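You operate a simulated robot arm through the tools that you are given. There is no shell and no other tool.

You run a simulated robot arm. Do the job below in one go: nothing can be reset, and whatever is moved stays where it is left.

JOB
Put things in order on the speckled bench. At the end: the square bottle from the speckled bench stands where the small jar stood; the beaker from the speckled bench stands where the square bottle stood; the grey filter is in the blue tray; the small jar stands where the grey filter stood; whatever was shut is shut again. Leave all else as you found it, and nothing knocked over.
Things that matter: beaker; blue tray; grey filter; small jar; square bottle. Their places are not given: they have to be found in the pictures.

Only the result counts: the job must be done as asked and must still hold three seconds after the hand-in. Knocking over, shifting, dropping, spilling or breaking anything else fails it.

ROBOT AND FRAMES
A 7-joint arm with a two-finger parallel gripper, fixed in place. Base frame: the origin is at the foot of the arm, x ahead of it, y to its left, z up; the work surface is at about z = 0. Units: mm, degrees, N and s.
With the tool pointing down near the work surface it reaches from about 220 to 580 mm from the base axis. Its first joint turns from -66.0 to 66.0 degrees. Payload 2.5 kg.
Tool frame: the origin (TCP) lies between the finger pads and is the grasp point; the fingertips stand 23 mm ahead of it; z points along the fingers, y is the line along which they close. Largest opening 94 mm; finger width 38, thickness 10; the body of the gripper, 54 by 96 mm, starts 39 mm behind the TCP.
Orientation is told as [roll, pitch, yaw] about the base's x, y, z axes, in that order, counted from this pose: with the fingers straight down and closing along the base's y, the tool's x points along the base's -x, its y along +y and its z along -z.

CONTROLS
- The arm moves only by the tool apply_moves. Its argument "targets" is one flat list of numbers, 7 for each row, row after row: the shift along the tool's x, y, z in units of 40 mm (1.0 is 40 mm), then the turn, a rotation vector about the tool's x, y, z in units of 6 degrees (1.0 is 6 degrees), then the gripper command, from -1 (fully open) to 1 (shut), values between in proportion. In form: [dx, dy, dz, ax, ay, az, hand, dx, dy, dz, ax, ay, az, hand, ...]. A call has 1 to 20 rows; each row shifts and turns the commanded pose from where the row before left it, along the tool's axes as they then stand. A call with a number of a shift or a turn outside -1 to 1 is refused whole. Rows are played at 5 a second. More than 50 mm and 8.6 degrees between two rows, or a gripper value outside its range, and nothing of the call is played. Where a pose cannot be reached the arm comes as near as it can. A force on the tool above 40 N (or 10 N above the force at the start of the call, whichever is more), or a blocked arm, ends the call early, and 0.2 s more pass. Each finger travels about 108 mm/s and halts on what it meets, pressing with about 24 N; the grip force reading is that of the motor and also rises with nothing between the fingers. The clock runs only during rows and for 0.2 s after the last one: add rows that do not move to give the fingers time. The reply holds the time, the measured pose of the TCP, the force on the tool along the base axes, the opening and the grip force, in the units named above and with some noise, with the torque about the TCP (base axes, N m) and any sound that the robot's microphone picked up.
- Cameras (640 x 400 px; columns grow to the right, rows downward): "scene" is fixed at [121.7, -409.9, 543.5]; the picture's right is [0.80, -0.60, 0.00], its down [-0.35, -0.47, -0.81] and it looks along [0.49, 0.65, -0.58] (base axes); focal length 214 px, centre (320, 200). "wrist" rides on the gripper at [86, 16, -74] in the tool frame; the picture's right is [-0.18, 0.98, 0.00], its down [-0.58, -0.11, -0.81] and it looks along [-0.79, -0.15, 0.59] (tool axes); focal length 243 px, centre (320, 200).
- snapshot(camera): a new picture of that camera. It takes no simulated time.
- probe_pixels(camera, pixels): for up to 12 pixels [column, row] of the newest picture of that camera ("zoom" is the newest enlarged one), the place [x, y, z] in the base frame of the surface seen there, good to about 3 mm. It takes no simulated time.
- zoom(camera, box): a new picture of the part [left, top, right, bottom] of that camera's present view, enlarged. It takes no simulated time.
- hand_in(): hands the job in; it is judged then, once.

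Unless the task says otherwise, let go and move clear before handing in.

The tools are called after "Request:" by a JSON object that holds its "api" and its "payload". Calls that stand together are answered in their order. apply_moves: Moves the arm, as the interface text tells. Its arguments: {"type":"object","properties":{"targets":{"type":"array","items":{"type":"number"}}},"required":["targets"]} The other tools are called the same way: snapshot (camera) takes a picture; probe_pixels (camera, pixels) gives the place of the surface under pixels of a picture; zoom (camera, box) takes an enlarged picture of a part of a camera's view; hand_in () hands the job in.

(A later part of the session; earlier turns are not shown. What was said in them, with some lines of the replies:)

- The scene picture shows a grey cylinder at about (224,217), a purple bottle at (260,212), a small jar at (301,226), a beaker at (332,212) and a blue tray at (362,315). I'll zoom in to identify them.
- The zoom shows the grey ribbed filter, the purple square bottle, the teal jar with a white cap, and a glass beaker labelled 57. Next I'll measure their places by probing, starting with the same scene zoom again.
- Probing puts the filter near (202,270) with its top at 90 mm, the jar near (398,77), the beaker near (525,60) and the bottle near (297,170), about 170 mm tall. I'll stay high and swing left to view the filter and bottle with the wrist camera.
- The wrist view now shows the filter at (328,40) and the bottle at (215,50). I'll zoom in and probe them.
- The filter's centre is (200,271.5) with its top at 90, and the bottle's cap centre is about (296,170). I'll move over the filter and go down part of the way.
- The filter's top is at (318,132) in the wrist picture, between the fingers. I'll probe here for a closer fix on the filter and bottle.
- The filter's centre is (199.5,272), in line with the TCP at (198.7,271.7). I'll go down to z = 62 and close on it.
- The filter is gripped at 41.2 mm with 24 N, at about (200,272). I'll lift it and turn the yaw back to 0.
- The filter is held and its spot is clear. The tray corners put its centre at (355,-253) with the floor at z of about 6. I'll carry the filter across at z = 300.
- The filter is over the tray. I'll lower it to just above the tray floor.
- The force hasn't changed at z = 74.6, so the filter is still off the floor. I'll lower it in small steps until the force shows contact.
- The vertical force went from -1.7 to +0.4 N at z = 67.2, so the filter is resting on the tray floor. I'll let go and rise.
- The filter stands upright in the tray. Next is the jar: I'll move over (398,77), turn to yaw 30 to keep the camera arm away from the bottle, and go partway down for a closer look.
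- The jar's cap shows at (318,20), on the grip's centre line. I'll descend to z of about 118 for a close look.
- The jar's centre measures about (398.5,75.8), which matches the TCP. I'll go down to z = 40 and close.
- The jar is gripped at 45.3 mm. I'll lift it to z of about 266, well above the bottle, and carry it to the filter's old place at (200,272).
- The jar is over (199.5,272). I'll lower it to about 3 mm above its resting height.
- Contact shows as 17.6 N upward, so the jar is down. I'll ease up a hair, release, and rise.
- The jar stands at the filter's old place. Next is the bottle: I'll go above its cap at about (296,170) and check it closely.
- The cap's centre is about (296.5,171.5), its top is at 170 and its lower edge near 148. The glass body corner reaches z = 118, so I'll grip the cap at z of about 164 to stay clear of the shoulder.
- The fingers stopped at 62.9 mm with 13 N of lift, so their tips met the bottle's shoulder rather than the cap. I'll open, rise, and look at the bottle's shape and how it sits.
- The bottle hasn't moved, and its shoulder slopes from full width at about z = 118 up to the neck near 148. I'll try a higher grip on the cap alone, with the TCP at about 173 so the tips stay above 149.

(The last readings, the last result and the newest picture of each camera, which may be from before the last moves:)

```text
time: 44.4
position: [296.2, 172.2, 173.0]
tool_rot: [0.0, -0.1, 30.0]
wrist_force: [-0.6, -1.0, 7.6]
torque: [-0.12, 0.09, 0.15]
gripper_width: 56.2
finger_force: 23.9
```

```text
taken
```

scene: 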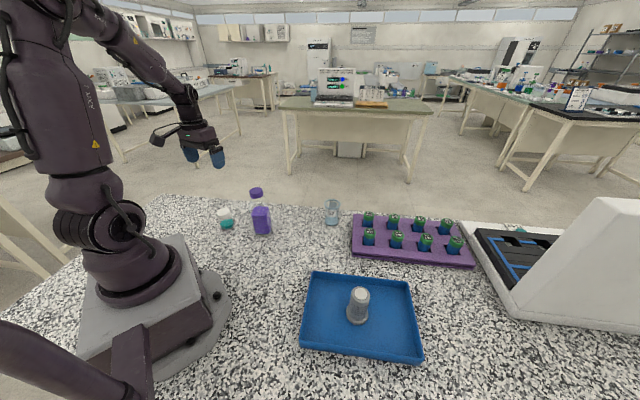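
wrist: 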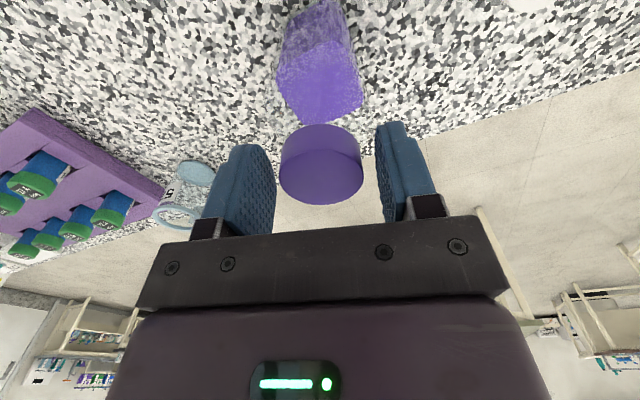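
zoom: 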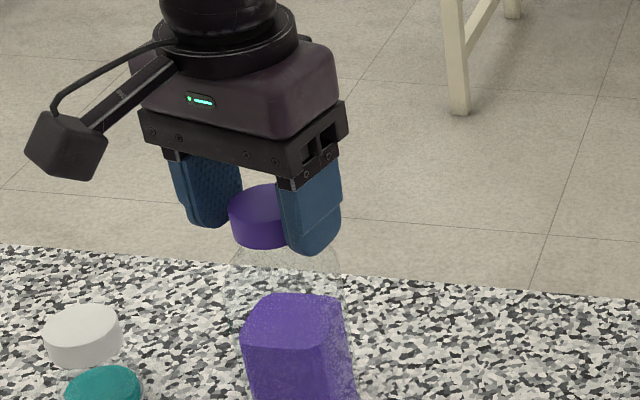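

It stopped at 56 mm this time, so the contact is on a slanted shoulder and a cap grip won't hold. I'll open, rise, and measure how the square body is turned so I can grip its flat faces at about z = 112-120.

Request:
{"api": "apply_moves", "payload": {"targets": [0, 0, 0, 0, 0, 0, -0.5, 0, 0, 0, 0, 0, 0, -1, 0, 0, 0, 0, 0, 0, -1, 0, 0, -0.6, 0, 0, 0, -1, 0.3, 0, -0.9, 0, 0, -1, -1, 0.6, 0, -0.9, 0, 0, -1, -1, 0.6, 0, -0.5, 0, 0, -1, -1, 0, 0, 0, 0, 0, -0.83, -1, 0, 0, 0, 0, 0, 0, -1]}}

Request:
{"api": "snapshot", "payload": {"camera": "wrist"}}

Request:
{"api": "zoom", "payload": {"camera": "wrist", "box": [220, 0, 400, 160]}}

Request:
{"api": "zoom", "payload": {"camera": "scene", "box": [225, 175, 305, 245]}}

```text
time: 46.4
position: [250.1, 135.0, 287.0]
tool_rot: [0.0, -0.1, 53.0]
wrist_force: [0.0, 0.5, 0.5]
torque: [0.03, 0.02, 0.0]
gripper_width: 94.1
finger_force: 0.0
```

```text
taken
```

wrist: 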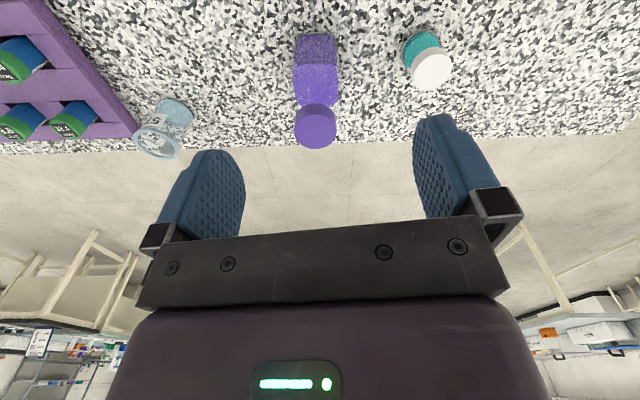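

```text
2.50 times, centred on (310, 80) of wrist
```

zoom: 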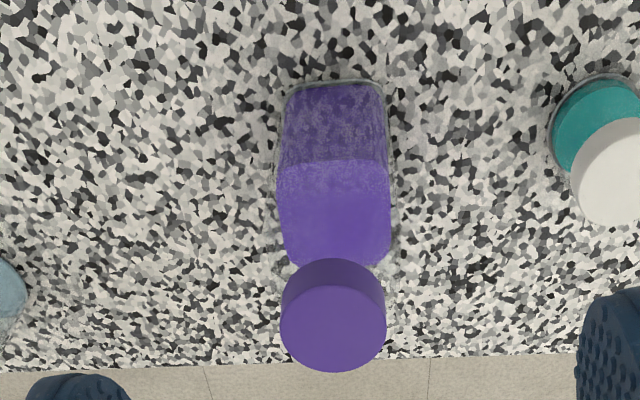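

```text
5.71 times, centred on (265, 210) of scene
```

zoom: 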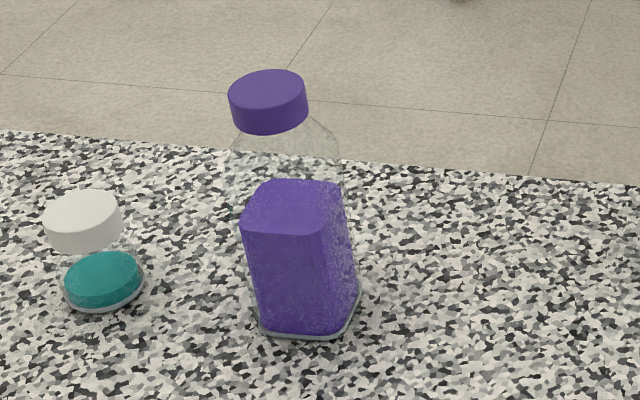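

At yaw 53 the body looks nearly square-on to the wrist camera. I'll probe its near face to find its exact angle.

Request:
{"api": "probe_pixels", "payload": {"camera": "wrist", "pixels": [[300, 45], [308, 45], [316, 45], [324, 45], [331, 45], [300, 55], [308, 55], [316, 55], [324, 55], [331, 55], [297, 80], [336, 78]]}}

Request:
{"api": "probe_pixels", "payload": {"camera": "wrist", "pixels": [[302, 40], [309, 40], [316, 40], [323, 40], [329, 40], [300, 50], [308, 50], [316, 50], [324, 50], [331, 50], [315, 131], [315, 112]]}}

Request:
{"api": "probe_pixels", "payload": {"camera": "scene", "pixels": [[257, 222], [260, 222], [263, 222], [266, 222], [257, 227], [260, 227], [263, 227], [266, 227], [258, 230], [265, 230], [264, 218], [268, 222]]}}

```text
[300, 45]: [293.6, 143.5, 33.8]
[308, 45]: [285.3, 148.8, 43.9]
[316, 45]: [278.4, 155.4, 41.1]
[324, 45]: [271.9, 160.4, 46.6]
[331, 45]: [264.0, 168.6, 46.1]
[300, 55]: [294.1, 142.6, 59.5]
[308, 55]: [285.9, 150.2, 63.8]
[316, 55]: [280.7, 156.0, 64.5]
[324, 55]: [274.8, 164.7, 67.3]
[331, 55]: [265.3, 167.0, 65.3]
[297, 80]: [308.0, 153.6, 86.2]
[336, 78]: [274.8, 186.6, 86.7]
```

```text
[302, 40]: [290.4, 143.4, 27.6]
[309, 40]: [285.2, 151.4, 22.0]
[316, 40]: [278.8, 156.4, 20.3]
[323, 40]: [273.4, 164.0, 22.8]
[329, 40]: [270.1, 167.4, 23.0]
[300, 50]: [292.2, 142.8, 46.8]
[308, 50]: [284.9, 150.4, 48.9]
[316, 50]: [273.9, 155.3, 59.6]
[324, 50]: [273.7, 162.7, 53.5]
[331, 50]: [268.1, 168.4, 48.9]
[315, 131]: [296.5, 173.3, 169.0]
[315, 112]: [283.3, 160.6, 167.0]
```

```text
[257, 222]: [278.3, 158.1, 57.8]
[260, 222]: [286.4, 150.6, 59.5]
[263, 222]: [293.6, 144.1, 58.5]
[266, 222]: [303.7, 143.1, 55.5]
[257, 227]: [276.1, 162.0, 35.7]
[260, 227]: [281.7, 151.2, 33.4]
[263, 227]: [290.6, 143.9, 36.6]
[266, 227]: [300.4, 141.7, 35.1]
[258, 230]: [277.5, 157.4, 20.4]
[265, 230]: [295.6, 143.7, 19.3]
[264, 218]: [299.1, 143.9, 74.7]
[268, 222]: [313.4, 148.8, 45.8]
```

The body's faces run at about 138° and 48°, so the grip should close at yaw 48. I'll line up over (296.5,171.5) at that yaw and go down to z of about 150.

Request:
{"api": "apply_moves", "payload": {"targets": [0, 0, 0, 0, 0, 0.83, -1, -0.727, -0.126, 0, 0, 0, 0, -1, -0.727, -0.126, 0, 0, 0, 0, -1, 0, 0, 0.9, 0, 0, 0, -1, 0, 0, 0.9, 0, 0, 0, -1, 0, 0, 0.9, 0, 0, 0, -1, 0, 0, 0.7, 0, 0, 0, -1, 0, 0, 0, 0, 0, 0, -1]}}

Request:
{"api": "snapshot", "payload": {"camera": "wrist"}}

Request:
{"api": "zoom", "payload": {"camera": "scene", "box": [190, 130, 350, 240]}}

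```text
time: 48.2
position: [296.7, 172.1, 152.1]
tool_rot: [0.1, 0.0, 48.0]
wrist_force: [0.5, 1.3, -0.4]
torque: [-0.03, 0.02, 0.01]
gripper_width: 94.1
finger_force: 0.1
```

```text
taken
```

wrist: 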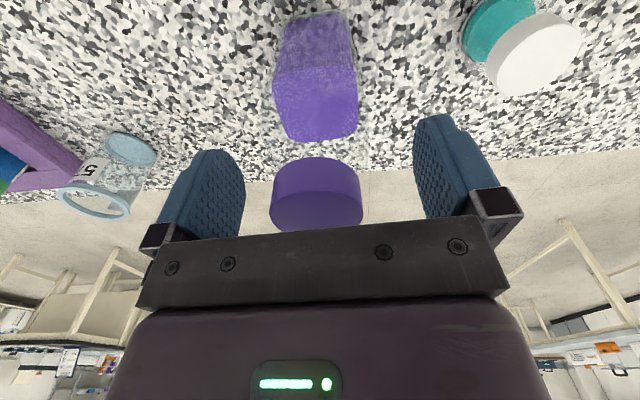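

```text
3.64 times, centred on (270, 185) of scene
```

zoom: 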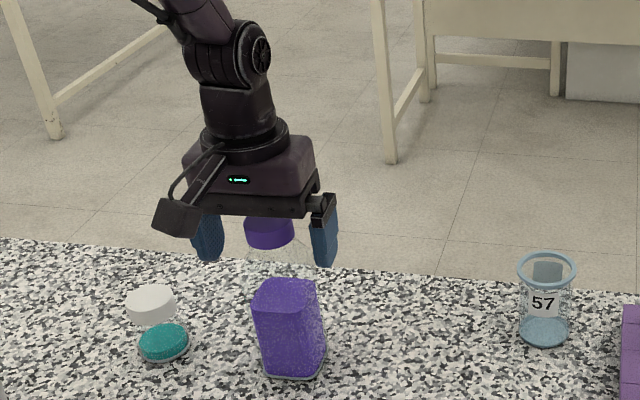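

The gripper sits evenly around the bottle. I'll lower it gently to z = 135 and watch the force, since the palm should clear the cap by about 4 mm.

Request:
{"api": "apply_moves", "payload": {"targets": [0, 0, 0.2, 0, 0, 0, -1, 0, 0, 0.15, 0, 0, 0, -1, 0, 0, 0.05, 0, 0, 0, -1, 0, 0, 0, 0, 0, 0, -1, 0, 0, 0, 0, 0, 0, -1]}}

Request:
{"api": "apply_moves", "payload": {"targets": [0, 0, 0.02, 0, 0, 0, -1, 0, 0, 0, 0, 0, 0, 0.0, 0, 0, 0, 0, 0, 0, 0.3, 0, 0, 0, 0, 0, 0, 1, 0, 0, 0, 0, 0, 0, 1]}}

Request:
{"api": "snapshot", "payload": {"camera": "wrist"}}

Request:
{"api": "zoom", "payload": {"camera": "scene", "box": [225, 165, 305, 235]}}

```text
time: 49.4
position: [296.7, 172.7, 137.0]
tool_rot: [0.0, 0.0, 48.0]
wrist_force: [0.1, -0.6, -0.9]
torque: [0.02, -0.01, -0.01]
gripper_width: 94.1
finger_force: 0.1
```

```text
time: 50.6
position: [295.8, 172.0, 135.2]
tool_rot: [-0.1, 0.0, 48.1]
wrist_force: [1.2, -0.9, 0.2]
torque: [0.08, -0.16, -0.05]
gripper_width: 57.8
finger_force: 23.4
```

```text
taken
```

wrist: 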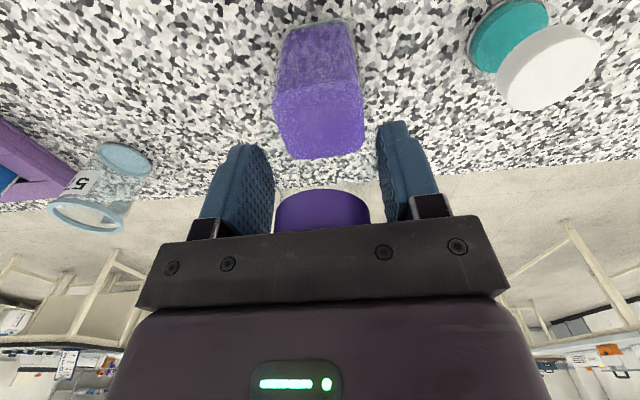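

```text
5.71 times, centred on (265, 200) of scene
```

zoom: 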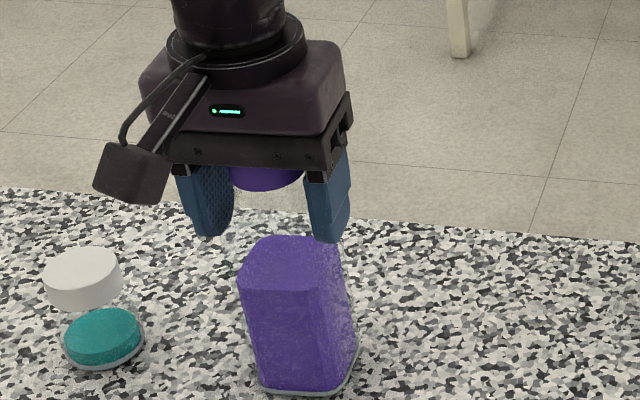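

The grip closed at 57.8 mm with no vertical force, so it's on the flat faces. I'll test it with a slow 15 mm lift.

Request:
{"api": "apply_moves", "payload": {"targets": [0, 0, -0.05, 0, 0, 0, 1, 0, 0, -0.1, 0, 0, 0, 1, 0, 0, -0.1, 0, 0, 0, 1, 0, 0, -0.15, 0, 0, 0, 1, 0, 0, 0, 0, 0, 0, 1, 0, 0, 0, 0, 0, 0, 1]}}

Request:
{"api": "snapshot", "payload": {"camera": "wrist"}}

Request:
{"api": "zoom", "payload": {"camera": "scene", "box": [225, 165, 305, 235]}}

```text
time: 52.0
position: [294.3, 172.2, 152.8]
tool_rot: [0.0, 0.0, 48.0]
wrist_force: [0.4, -0.6, -2.7]
torque: [0.0, 0.02, 0.03]
gripper_width: 57.7
finger_force: 24.2
```

```text
taken
```

wrist: 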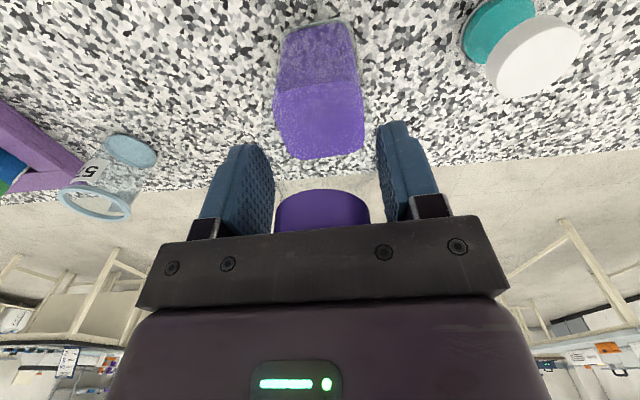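

```text
5.71 times, centred on (265, 200) of scene
```

zoom: 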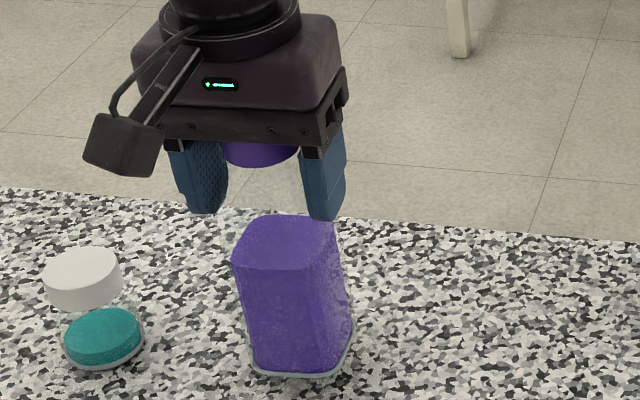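

The bottle rose straight, with a 2.7 N load and an unchanged grip. I'll raise it about 45 mm more and carry it slowly to the jar's old place at (398.5,76).

Request:
{"api": "apply_moves", "payload": {"targets": [0, 0, -0.3, 0, 0, 0, 1, 0, 0, -0.5, 0, 0, 0, 1, 0, 0, -0.3, 0, 0, 0, 1, 0, 0, 0, 0, 0, 0, 1, 0.008, -0.25, 0, 0, 0, 0, 1, 0.008, -0.44, 0, 0, 0, 0, 1, 0.008, -0.44, 0, 0, 0, 0, 1, 0.008, -0.44, 0, 0, 0, 0, 1, 0.008, -0.44, 0, 0, 0, 0, 1, 0.008, -0.44, 0, 0, 0, 0, 1, 0.008, -0.44, 0, 0, 0, 0, 1, 0.007, -0.4, 0, 0, 0, 0, 1, 0, -0.225, 0, 0, 0, 0, 1, 0, 0, 0, 0, 0, 0, 1, 0, 0, 0, 0, 0, 0, 1]}}

Request:
{"api": "snapshot", "payload": {"camera": "scene"}}

Request:
{"api": "snapshot", "payload": {"camera": "wrist"}}

```text
time: 55.2
position: [397.3, 75.2, 196.0]
tool_rot: [0.0, 0.1, 48.0]
wrist_force: [-0.3, -0.4, -2.0]
torque: [0.0, 0.0, -0.01]
gripper_width: 57.8
finger_force: 23.6
```

```text
taken
```

scene: 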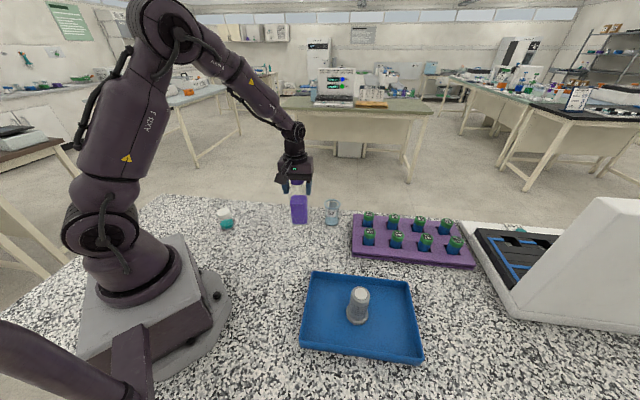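

```text
taken
```

wrist: 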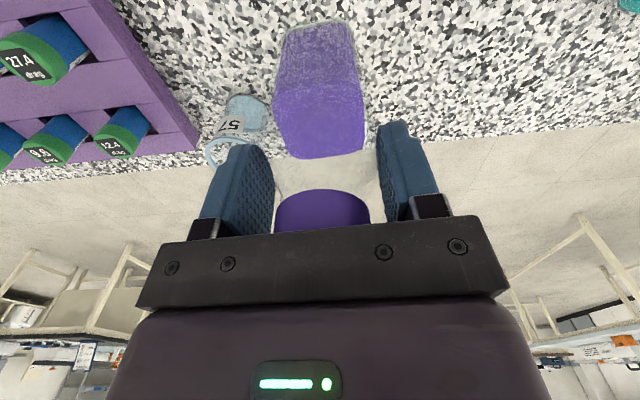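

The bottle hangs steady over (397.3,75.2). I'll lower it to just above the bench, then touch it down in small steps.

Request:
{"api": "apply_moves", "payload": {"targets": [-0.03, 0, 0.4, 0, 0, 0, 1, 0, 0, 0.5, 0, 0, 0, 1, 0, 0, 0.3, 0, 0, 0, 1, 0, 0, 0.15, 0, 0, 0, 1, 0, 0, 0.05, 0, 0, 0, 1, 0, 0, 0, 0, 0, 0, 1, 0, 0, 0, 0, 0, 0, 1]}}

Request:
{"api": "apply_moves", "payload": {"targets": [0, 0, 0.03, 0, 0, 0, 1, 0, 0, 0, 0, 0, 0, 1]}}

```text
time: 56.8
position: [397.6, 76.0, 139.7]
tool_rot: [-0.1, 0.0, 48.1]
wrist_force: [0.1, -0.5, -2.6]
torque: [-0.02, -0.02, 0.01]
gripper_width: 57.7
finger_force: 24.1
```

```text
time: 57.4
position: [398.7, 77.0, 138.0]
tool_rot: [0.0, 0.0, 48.0]
wrist_force: [0.5, 0.1, -3.0]
torque: [0.01, 0.02, 0.02]
gripper_width: 57.3
finger_force: 23.8
```

Request:
{"api": "apply_moves", "payload": {"targets": [0, 0, 0.03, 0, 0, 0, 1, 0, 0, 0, 0, 0, 0, 1]}}

Request:
{"api": "apply_moves", "payload": {"targets": [0, 0, 0.02, 0, 0, 0, 1, 0, 0, 0, 0, 0, 0, 1]}}

```text
time: 58.0
position: [398.9, 77.5, 137.7]
tool_rot: [0.0, 0.0, 48.0]
wrist_force: [0.2, -0.6, -2.6]
torque: [-0.01, 0.0, -0.05]
gripper_width: 57.7
finger_force: 24.2
```

```text
time: 58.6
position: [399.0, 76.6, 135.8]
tool_rot: [-0.1, 0.1, 48.0]
wrist_force: [-0.4, 0.2, -2.4]
torque: [0.0, 0.01, -0.01]
gripper_width: 57.8
finger_force: 24.0
```

Request:
{"api": "apply_moves", "payload": {"targets": [0, 0, 0.02, 0, 0, 0, 1, 0, 0, 0, 0, 0, 0, 1]}}

Request:
{"api": "apply_moves", "payload": {"targets": [0, 0, 0.01, 0, 0, 0, 1, 0, 0, 0, 0, 0, 0, 1]}}

```text
time: 59.2
position: [400.4, 76.3, 136.0]
tool_rot: [-0.1, 0.0, 48.1]
wrist_force: [-0.5, -0.8, 7.0]
torque: [0.07, 0.34, 0.0]
gripper_width: 57.5
finger_force: 23.3
```

```text
time: 59.8
position: [398.3, 76.3, 134.5]
tool_rot: [0.0, -0.1, 48.1]
wrist_force: [-0.6, -3.9, 14.6]
torque: [-0.21, 0.34, 0.09]
gripper_width: 57.7
finger_force: 23.6
```

The bottle is in contact with the bench (upward force 7, then 15 N). I'll ease up slightly, release gently and rise straight up.

Request:
{"api": "apply_moves", "payload": {"targets": [0, 0, -0.015, 0, 0, 0, 1, 0, 0, 0, 0, 0, 0, 1, 0, 0, 0, 0, 0, 0, -0.3, 0, 0, 0, 0, 0, 0, -0.7, 0, 0, 0, 0, 0, 0, -1, 0, 0, 0, 0, 0, 0, -1, 0, 0, -0.3, 0, 0, 0, -1, 0, 0, -0.6, 0, 0, 0, -1, 0, 0, -0.9, 0, 0, 0, -1, 0, 0, -0.9, 0, 0, 0, -1, 0, 0, -0.9, 0, 0, 0, -1, 0, 0, -0.5, 0, 0, 0, -1, 0, 0, 0, 0, 0, 0, -1]}}

Request:
{"api": "snapshot", "payload": {"camera": "scene"}}

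Request:
{"api": "zoom", "payload": {"camera": "scene", "box": [190, 170, 360, 276]}}

Request:
{"api": "snapshot", "payload": {"camera": "wrist"}}

```text
time: 62.6
position: [400.2, 74.4, 300.2]
tool_rot: [-0.1, 0.0, 48.1]
wrist_force: [0.4, 0.1, 0.1]
torque: [0.01, 0.01, 0.03]
gripper_width: 94.1
finger_force: 0.1
```

```text
taken
```

scene: 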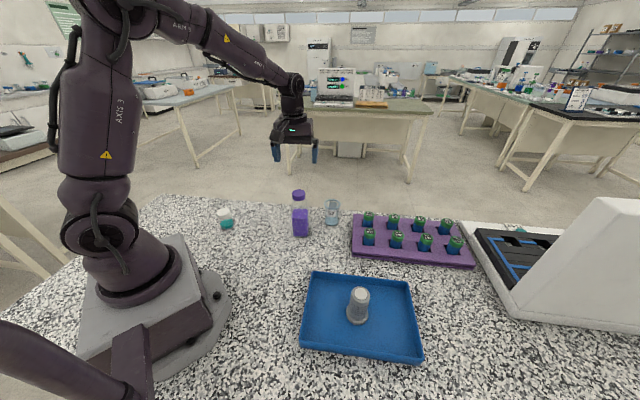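

```text
3.76 times, centred on (275, 223) of scene
```

zoom: 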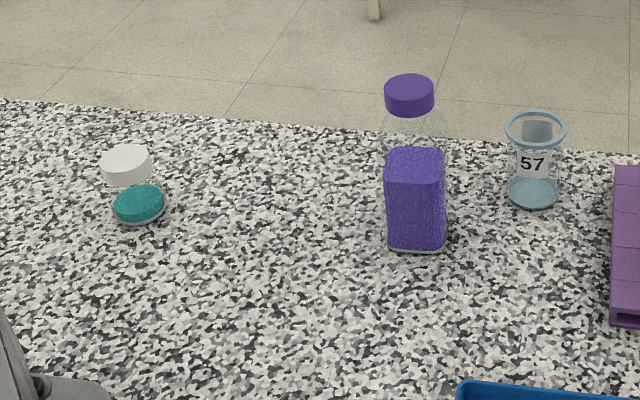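

```text
taken
```

wrist: 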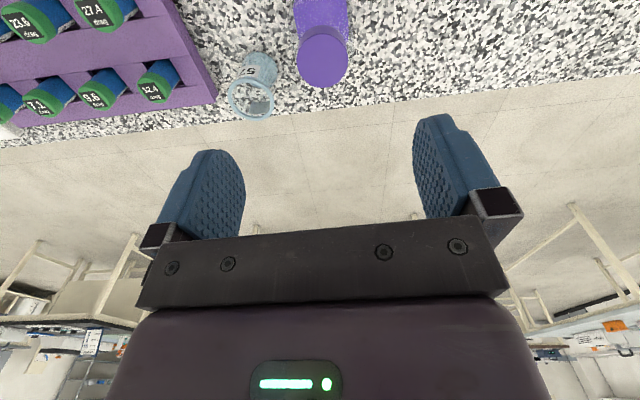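

The bottle stands upright at the jar's old place. Next is the beaker at about (525,60): keeping yaw 48 holds the camera arm clear of the bottle, so I'll move above it and look closely.

Request:
{"api": "apply_moves", "payload": {"targets": [-0.45, -0.64, 0, 0, 0, 0, -1, -0.45, -0.64, 0, 0, 0, 0, -1, -0.45, -0.64, 0, 0, 0, 0, -1, -0.46, -0.65, 0, 0, 0, 0, -1, 0, 0, 0.9, 0, 0, 0, -1, 0, 0, 0.9, 0, 0, 0, -1, 0, 0, 0.9, 0, 0, 0, -1, 0, 0, 0.9, 0, 0, 0, -1, 0, 0, 0, 0, 0, 0, -1]}}

Request:
{"api": "snapshot", "payload": {"camera": "wrist"}}

Request:
{"api": "zoom", "payload": {"camera": "wrist", "box": [240, 20, 400, 180]}}

Request:
{"api": "zoom", "payload": {"camera": "scene", "box": [280, 150, 400, 250]}}

```text
time: 64.6
position: [525.0, 61.4, 155.0]
tool_rot: [0.0, 0.0, 48.0]
wrist_force: [-0.8, -0.1, -0.5]
torque: [-0.04, -0.04, 0.0]
gripper_width: 94.3
finger_force: 0.2
```

```text
taken
```

wrist: 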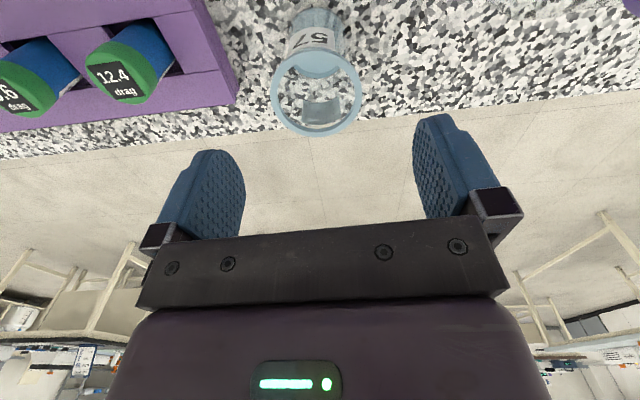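

```text
2.50 times, centred on (320, 100) of wrist
```

zoom: 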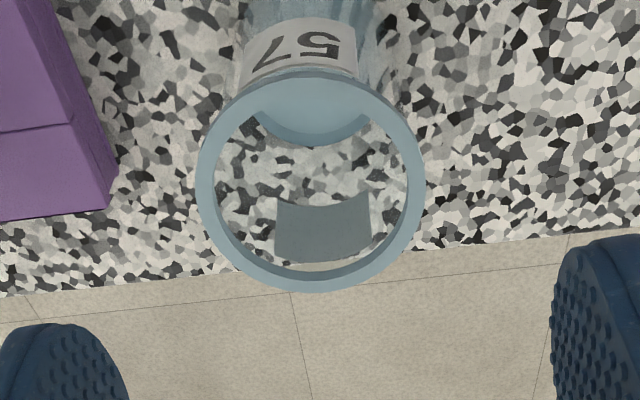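

```text
4.00 times, centred on (340, 200) of scene
```

zoom: 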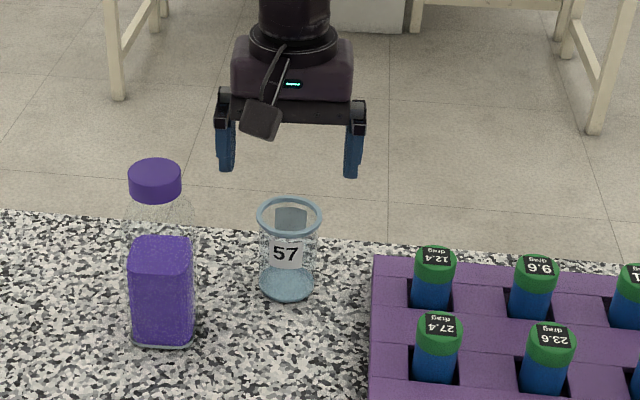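

The rim circle is centred near (316,92) in the wrist picture. I'll probe points around the rim.

Request:
{"api": "probe_pixels", "payload": {"camera": "wrist", "pixels": [[274.5, 92], [274, 87], [358.5, 92], [359, 87], [316, 52], [310, 53], [316, 131], [310, 131], [290, 123], [343, 123], [290, 62], [343, 62]]}}

Request:
{"api": "probe_pixels", "payload": {"camera": "scene", "pixels": [[332, 272], [320, 205], [332, 200], [344, 205], [332, 208], [332, 223], [326, 220], [338, 220], [332, 218], [332, 213], [330, 213], [334, 213]]}}

```text
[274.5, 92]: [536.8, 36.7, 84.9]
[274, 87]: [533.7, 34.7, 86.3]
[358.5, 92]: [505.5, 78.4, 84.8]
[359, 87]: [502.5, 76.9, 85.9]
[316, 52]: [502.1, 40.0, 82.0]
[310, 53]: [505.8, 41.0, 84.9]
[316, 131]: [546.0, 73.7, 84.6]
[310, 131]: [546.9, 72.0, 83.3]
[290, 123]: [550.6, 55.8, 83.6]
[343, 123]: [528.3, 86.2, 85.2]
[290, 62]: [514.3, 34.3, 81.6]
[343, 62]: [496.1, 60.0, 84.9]
```

```text
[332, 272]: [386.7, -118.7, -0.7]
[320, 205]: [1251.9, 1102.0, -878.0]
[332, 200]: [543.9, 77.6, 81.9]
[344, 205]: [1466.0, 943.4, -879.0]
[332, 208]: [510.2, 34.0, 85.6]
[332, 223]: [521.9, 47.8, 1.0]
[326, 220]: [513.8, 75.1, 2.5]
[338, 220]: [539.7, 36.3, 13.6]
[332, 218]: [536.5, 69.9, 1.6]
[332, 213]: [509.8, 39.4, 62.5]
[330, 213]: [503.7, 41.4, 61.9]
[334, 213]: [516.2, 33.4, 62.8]
```

The rim circle fits a centre of about (522.7,58), radius 27.5, top at 85. I'll centre on it, descend to z = 68 and close.

Request:
{"api": "apply_moves", "payload": {"targets": [0.1, -0.014, 0.5, 0, 0, 0, -1, 0, 0, 0.7, 0, 0, 0, -1, 0, 0, 0.6, 0, 0, 0, -1, 0, 0, 0.375, 0, 0, 0, -1, 0, 0, 0, 0, 0, 0, -1, 0, 0, 0, 0, 0, 0, -1]}}

Request:
{"api": "snapshot", "payload": {"camera": "wrist"}}

Request:
{"api": "zoom", "payload": {"camera": "scene", "box": [280, 150, 400, 250]}}

```text
time: 66.0
position: [521.4, 57.8, 71.3]
tool_rot: [0.0, 0.0, 47.9]
wrist_force: [-0.3, -0.6, 0.2]
torque: [-0.01, 0.02, 0.04]
gripper_width: 94.2
finger_force: 0.1
```

```text
taken
```

wrist: 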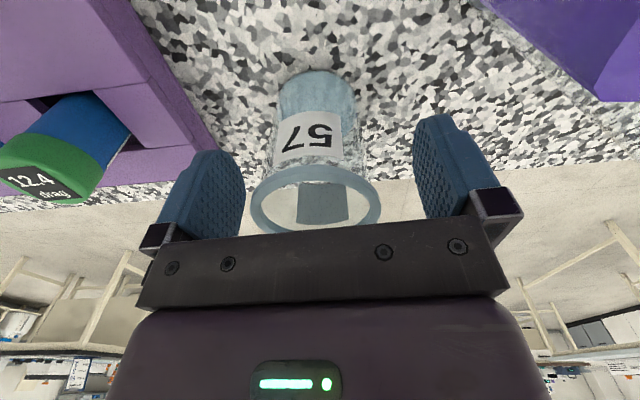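

```text
4.00 times, centred on (340, 200) of scene
```

zoom: 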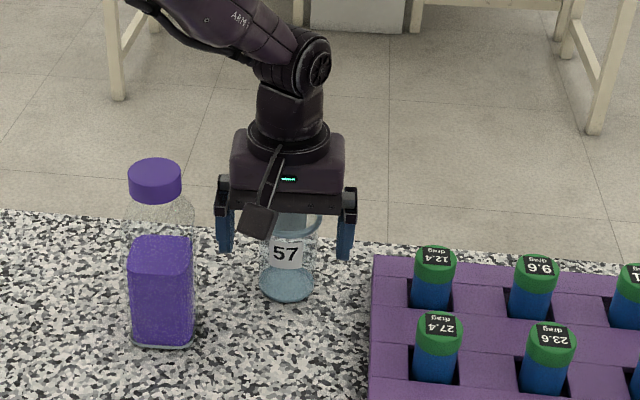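

The beaker is centred between the fingers and everything is clear. I'll lower 3 mm more and close.

Request:
{"api": "apply_moves", "payload": {"targets": [0, 0, 0.07, 0, 0, 0, -1, 0, 0, 0, 0, 0, 0, 0.0, 0, 0, 0, 0, 0, 0, 0.3, 0, 0, 0, 0, 0, 0, 1, 0, 0, 0, 0, 0, 0, 1]}}

Request:
{"api": "snapshot", "payload": {"camera": "wrist"}}

Request:
{"api": "zoom", "payload": {"camera": "scene", "box": [280, 150, 400, 250]}}

```text
time: 67.2
position: [522.2, 58.1, 66.9]
tool_rot: [-0.1, 0.1, 48.0]
wrist_force: [-0.1, 0.4, 0.7]
torque: [0.01, -0.07, 0.02]
gripper_width: 50.0
finger_force: 23.7
```

```text
taken
```

wrist: 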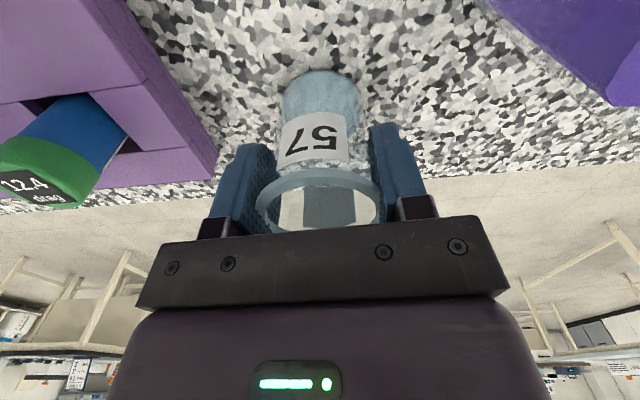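

```text
4.00 times, centred on (340, 200) of scene
```

zoom: 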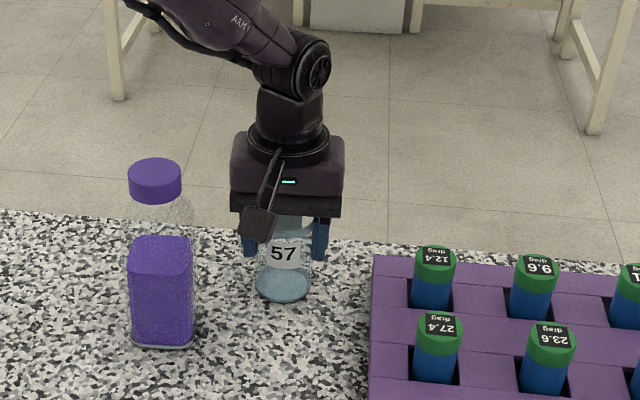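

The beaker is gripped at 50.0 mm at (522,58). I'll lift it straight up to z of about 290 so it clears the bottle, keeping it level.

Request:
{"api": "apply_moves", "payload": {"targets": [0, 0, -0.1, 0, 0, 0, 1, 0, 0, -0.3, 0, 0, 0, 1, 0, 0, -0.5, 0, 0, 0, 1, 0, 0, -0.7, 0, 0, 0, 1, 0, 0, -0.7, 0, 0, 0, 1, 0, 0, -0.7, 0, 0, 0, 1, 0, 0, -0.7, 0, 0, 0, 1, 0, 0, -0.7, 0, 0, 0, 1, 0, 0, -0.7, 0, 0, 0, 1, 0, 0, -0.4, 0, 0, 0, 1, 0, 0, -0.1, 0, 0, 0, 1, 0, 0, 0, 0, 0, 0, 1]}}

Request:
{"api": "snapshot", "payload": {"camera": "scene"}}

Request:
{"api": "snapshot", "payload": {"camera": "wrist"}}

```text
time: 69.8
position: [520.9, 57.3, 290.5]
tool_rot: [0.0, 0.1, 48.0]
wrist_force: [-0.8, 0.0, -1.4]
torque: [-0.03, -0.01, 0.0]
gripper_width: 49.9
finger_force: 24.2
```

```text
taken
```

scene: 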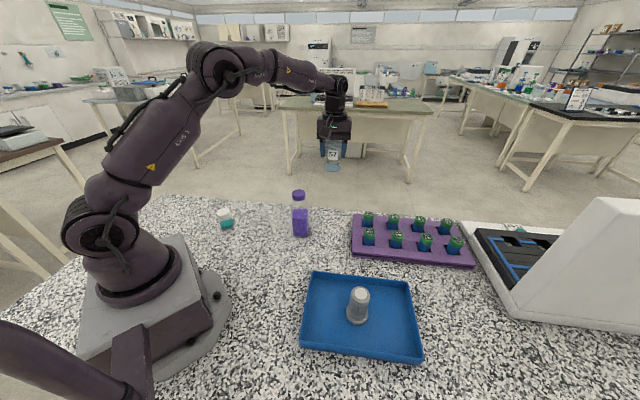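

```text
taken
```

wrist: 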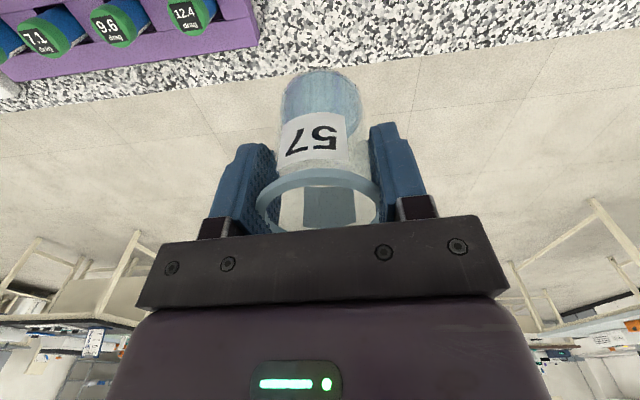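

The beaker is held level, with about 1.4 N of load. I'll carry it slowly to the bottle's old place at (296.3,172).

Request:
{"api": "apply_moves", "payload": {"targets": [0.07, 0.25, 0, 0, 0, 0, 1, 0.13, 0.47, 0, 0, 0, 0, 1, 0.16, 0.6, 0, 0, 0, 0, 1, 0.16, 0.6, 0, 0, 0, 0, 1, 0.16, 0.6, 0, 0, 0, 0, 1, 0.16, 0.6, 0, 0, 0, 0, 1, 0.16, 0.6, 0, 0, 0, 0, 1, 0.16, 0.6, 0, 0, 0, 0, 1, 0.16, 0.6, 0, 0, 0, 0, 1, 0.16, 0.56, 0, 0, 0, 0, 1, 0.11, 0.4, 0, 0, 0, 0, 1, 0.06, 0.2, 0, 0, 0, 0, 1, 0, 0, 0, 0, 0, 0, 1, 0, 0, 0, 0, 0, 0, 1]}}

Request:
{"api": "snapshot", "payload": {"camera": "scene"}}

Request:
{"api": "snapshot", "payload": {"camera": "wrist"}}

```text
time: 72.8
position: [295.8, 173.1, 289.7]
tool_rot: [0.0, 0.0, 48.1]
wrist_force: [-0.2, -0.1, -0.1]
torque: [0.02, -0.01, 0.0]
gripper_width: 50.2
finger_force: 24.3
```

```text
taken
```

scene: 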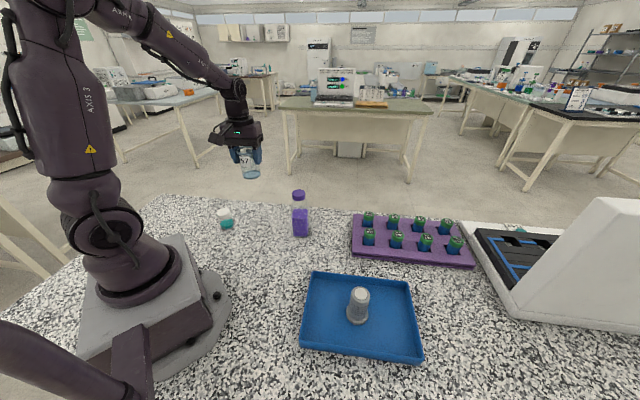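

```text
taken
```

wrist: 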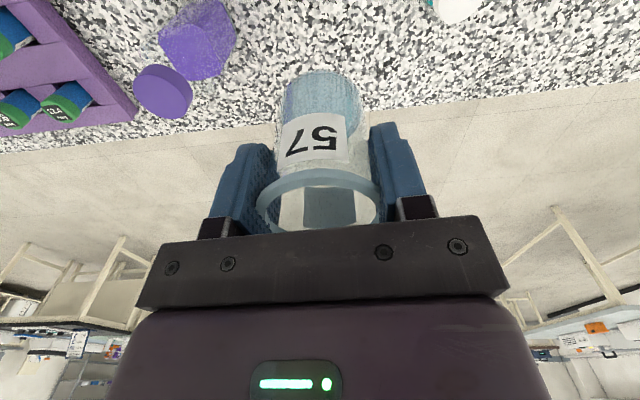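

The beaker is over (295.8,173.1). I'll lower it to about 3 mm above the bench.

Request:
{"api": "apply_moves", "payload": {"targets": [0, 0, 0.4, 0, 0, 0, 1, 0, 0, 0.7, 0, 0, 0, 1, 0, 0, 0.7, 0, 0, 0, 1, 0, 0, 0.7, 0, 0, 0, 1, 0, 0, 0.7, 0, 0, 0, 1, 0, 0, 0.7, 0, 0, 0, 1, 0, 0, 0.7, 0, 0, 0, 1, 0, 0, 0.5, 0, 0, 0, 1, 0, 0, 0.25, 0, 0, 0, 1, 0, 0, 0.1, 0, 0, 0, 1, 0, 0, 0, 0, 0, 0, 1]}}

Request:
{"api": "apply_moves", "payload": {"targets": [0, 0, 0.03, 0, 0, 0, 1, 0, 0, 0, 0, 0, 0, 1]}}

Request:
{"api": "apply_moves", "payload": {"targets": [0, 0, 0.03, 0, 0, 0, 1, 0, 0, 0, 0, 0, 0, 1]}}

```text
time: 75.2
position: [296.3, 173.0, 72.3]
tool_rot: [0.1, 0.1, 48.0]
wrist_force: [0.4, -0.8, -1.1]
torque: [-0.02, 0.0, 0.03]
gripper_width: 49.9
finger_force: 23.7
```

```text
time: 75.8
position: [296.2, 173.3, 70.7]
tool_rot: [-0.1, 0.0, 48.0]
wrist_force: [0.2, 0.7, 0.2]
torque: [-0.03, -0.01, -0.04]
gripper_width: 49.8
finger_force: 24.0
```

```text
time: 76.4
position: [296.8, 172.3, 69.7]
tool_rot: [0.0, 0.0, 48.0]
wrist_force: [0.4, 0.3, -0.1]
torque: [0.0, 0.03, 0.01]
gripper_width: 49.9
finger_force: 23.8
```

Request:
{"api": "apply_moves", "payload": {"targets": [0, 0, 0.025, 0, 0, 0, 1, 0, 0, 0, 0, 0, 0, 1]}}

Request:
{"api": "apply_moves", "payload": {"targets": [0, 0, 0.02, 0, 0, 0, 1, 0, 0, 0, 0, 0, 0, 1]}}

Request:
{"api": "apply_moves", "payload": {"targets": [0, 0, 0.015, 0, 0, 0, 1, 0, 0, 0, 0, 0, 0, 1]}}

```text
time: 77.0
position: [296.0, 171.8, 69.2]
tool_rot: [0.0, 0.1, 47.9]
wrist_force: [-0.5, 0.4, -1.7]
torque: [0.06, 0.01, 0.0]
gripper_width: 50.2
finger_force: 23.8
```

```text
time: 77.6
position: [296.6, 172.2, 67.3]
tool_rot: [0.1, -0.1, 48.1]
wrist_force: [-0.4, 0.4, 0.1]
torque: [0.0, -0.02, 0.03]
gripper_width: 50.2
finger_force: 24.2
```

```text
time: 78.2
position: [298.8, 172.3, 66.9]
tool_rot: [0.0, 0.0, 48.0]
wrist_force: [0.2, -0.8, -0.4]
torque: [-0.01, 0.0, -0.01]
gripper_width: 49.9
finger_force: 23.4
```

Request:
{"api": "apply_moves", "payload": {"targets": [0, 0, 0.02, 0, 0, 0, 1, 0, 0, 0, 0, 0, 0, 1]}}

Request:
{"api": "apply_moves", "payload": {"targets": [0, 0, 0.01, 0, 0, 0, 1, 0, 0, 0, 0, 0, 0, 1]}}

```text
time: 78.8
position: [298.5, 171.0, 67.5]
tool_rot: [0.0, 0.0, 48.0]
wrist_force: [-5.1, -3.3, 19.2]
torque: [-0.06, 0.21, 0.01]
gripper_width: 50.2
finger_force: 24.2
```

```text
time: 79.4
position: [296.9, 172.6, 66.8]
tool_rot: [-0.1, -0.1, 48.0]
wrist_force: [-2.5, -1.4, 21.4]
torque: [0.13, 0.05, 0.0]
gripper_width: 49.9
finger_force: 24.4
```

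The beaker is firmly down, with about 20 N upward. I'll ease up a little, release, and rise clear.

Request:
{"api": "apply_moves", "payload": {"targets": [0, 0, -0.025, 0, 0, 0, 1, 0, 0, 0, 0, 0, 0, 1, 0, 0, 0, 0, 0, 0, -0.3, 0, 0, 0, 0, 0, 0, -0.7, 0, 0, 0, 0, 0, 0, -1, 0, 0, 0, 0, 0, 0, -1, 0, 0, -0.3, 0, 0, 0, -1, 0, 0, -0.6, 0, 0, 0, -1, 0, 0, -0.9, 0, 0, 0, -1, 0, 0, -0.9, 0, 0, 0, -1, 0, 0, -0.9, 0, 0, 0, -1, 0, 0, -0.9, 0, 0, 0, -1, 0, 0, -0.9, 0, 0, 0, -1, 0, 0, 0, 0, 0, 0, -1]}}

Request:
{"api": "snapshot", "payload": {"camera": "scene"}}

Request:
{"api": "zoom", "payload": {"camera": "scene", "box": [190, 170, 360, 276]}}

Request:
{"api": "probe_pixels", "payload": {"camera": "zoom", "pixels": [[125, 155], [125, 165], [408, 85], [408, 80], [395, 82], [424, 82], [250, 150], [270, 225], [140, 222], [415, 250], [265, 135], [265, 215]]}}

Request:
{"api": "snapshot", "payload": {"camera": "wrist"}}

```text
time: 82.4
position: [295.5, 171.8, 284.3]
tool_rot: [0.1, 0.1, 48.0]
wrist_force: [-1.1, 0.1, -0.3]
torque: [-0.01, -0.01, 0.0]
gripper_width: 93.7
finger_force: 0.2
```

```text
taken
```

scene: 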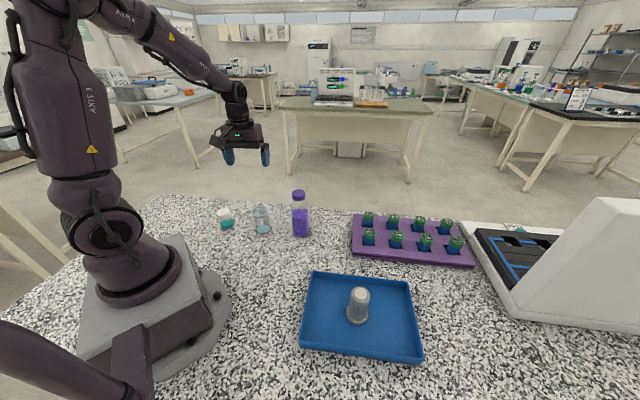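

```text
3.76 times, centred on (275, 223) of scene
```

zoom: 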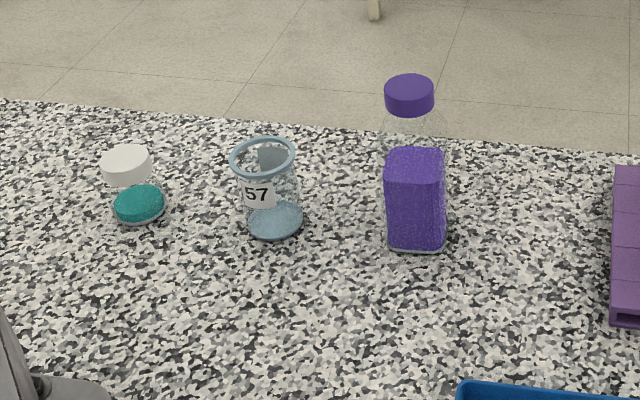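

```text
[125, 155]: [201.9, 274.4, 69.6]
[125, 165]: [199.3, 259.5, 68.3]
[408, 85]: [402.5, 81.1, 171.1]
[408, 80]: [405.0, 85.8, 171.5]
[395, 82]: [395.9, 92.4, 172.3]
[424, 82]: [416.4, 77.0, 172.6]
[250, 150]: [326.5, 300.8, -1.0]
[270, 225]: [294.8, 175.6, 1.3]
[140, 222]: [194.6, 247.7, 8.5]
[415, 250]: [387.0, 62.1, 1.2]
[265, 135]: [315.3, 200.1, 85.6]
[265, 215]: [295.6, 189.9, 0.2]
```

```text
taken
```

wrist: 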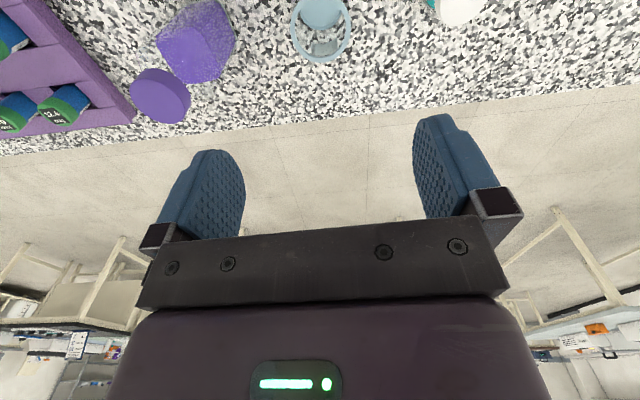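

All three stand upright. I'll check where the bottle, beaker and jar actually ended up before handing in.

Request:
{"api": "probe_pixels", "payload": {"camera": "wrist", "pixels": [[160, 97], [133, 92], [188, 103], [165, 75], [155, 119], [293, 30], [350, 30], [320, 62], [297, 48], [346, 48], [135, 85], [186, 110]]}}

Request:
{"api": "zoom", "payload": {"camera": "wrist", "box": [120, 0, 360, 150]}}

Request:
{"api": "zoom", "payload": {"camera": "scene", "box": [280, 180, 640, 400]}}

```text
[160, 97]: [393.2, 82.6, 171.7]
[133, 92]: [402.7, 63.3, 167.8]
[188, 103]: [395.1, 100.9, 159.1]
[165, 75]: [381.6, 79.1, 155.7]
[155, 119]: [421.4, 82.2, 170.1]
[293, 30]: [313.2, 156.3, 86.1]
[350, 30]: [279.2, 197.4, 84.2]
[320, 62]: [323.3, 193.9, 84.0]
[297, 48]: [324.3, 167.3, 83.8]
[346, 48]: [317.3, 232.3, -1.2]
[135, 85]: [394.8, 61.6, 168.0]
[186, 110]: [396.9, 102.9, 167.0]
```

```text
2.67 times, centred on (240, 75) of wrist
```

zoom: 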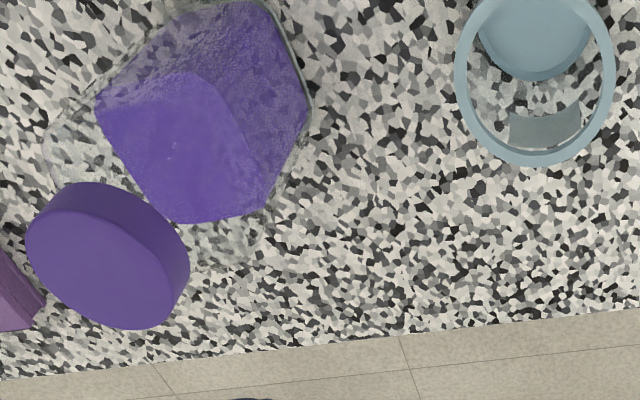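

```text
1.78 times, centred on (460, 290) of scene
```

zoom: 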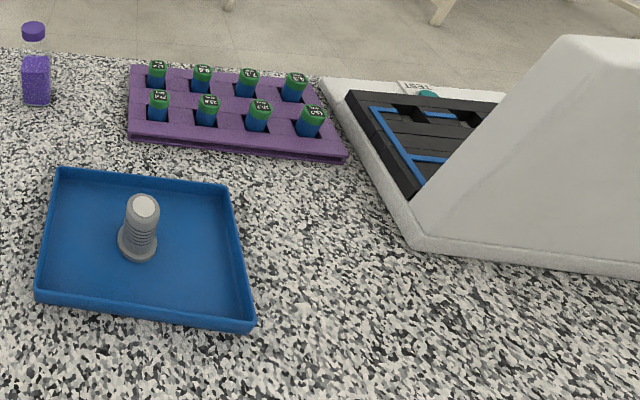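

Everything checks out:
- **Bottle:** its cap is centred within about 4 mm of the jar's old place.
- **Beaker:** it stands at about (296,174), where the bottle stood.
- **Jar:** it stands at about (200,272), where the filter stood.
- **Filter:** it stands upright in the tray.

The gripper is open and clear, and nothing shut was opened, so I'm handing in.

Request:
{"api": "hand_in", "payload": {}}

```text
The job is handed in.
```

I've handed in the job with all four moves done. In the last pictures everything is upright, and nothing else appears to have moved. I don't have the judge's verdict.

| Item | Where it is now | Measured position (mm) |
|---|---|---|
| Grey filter | standing in the blue tray, near its centre | about (355, -250) |
| Small jar | the filter's old place | about (200, 272) |
| Square bottle | the jar's old place | about (398, 77), within about 4 mm |
| Beaker | the bottle's old place | about (296, 174), within a few mm |

- **Bottle grip:** my first two tries at gripping the bottle by its cap met the sloping shoulder instead. I let go, and it did not shift or tip. I then lifted it by its flat sides without trouble.
- **Shut things:** I opened nothing, so there was nothing to shut again. The lid of the bench instrument was already open and I left it that way.
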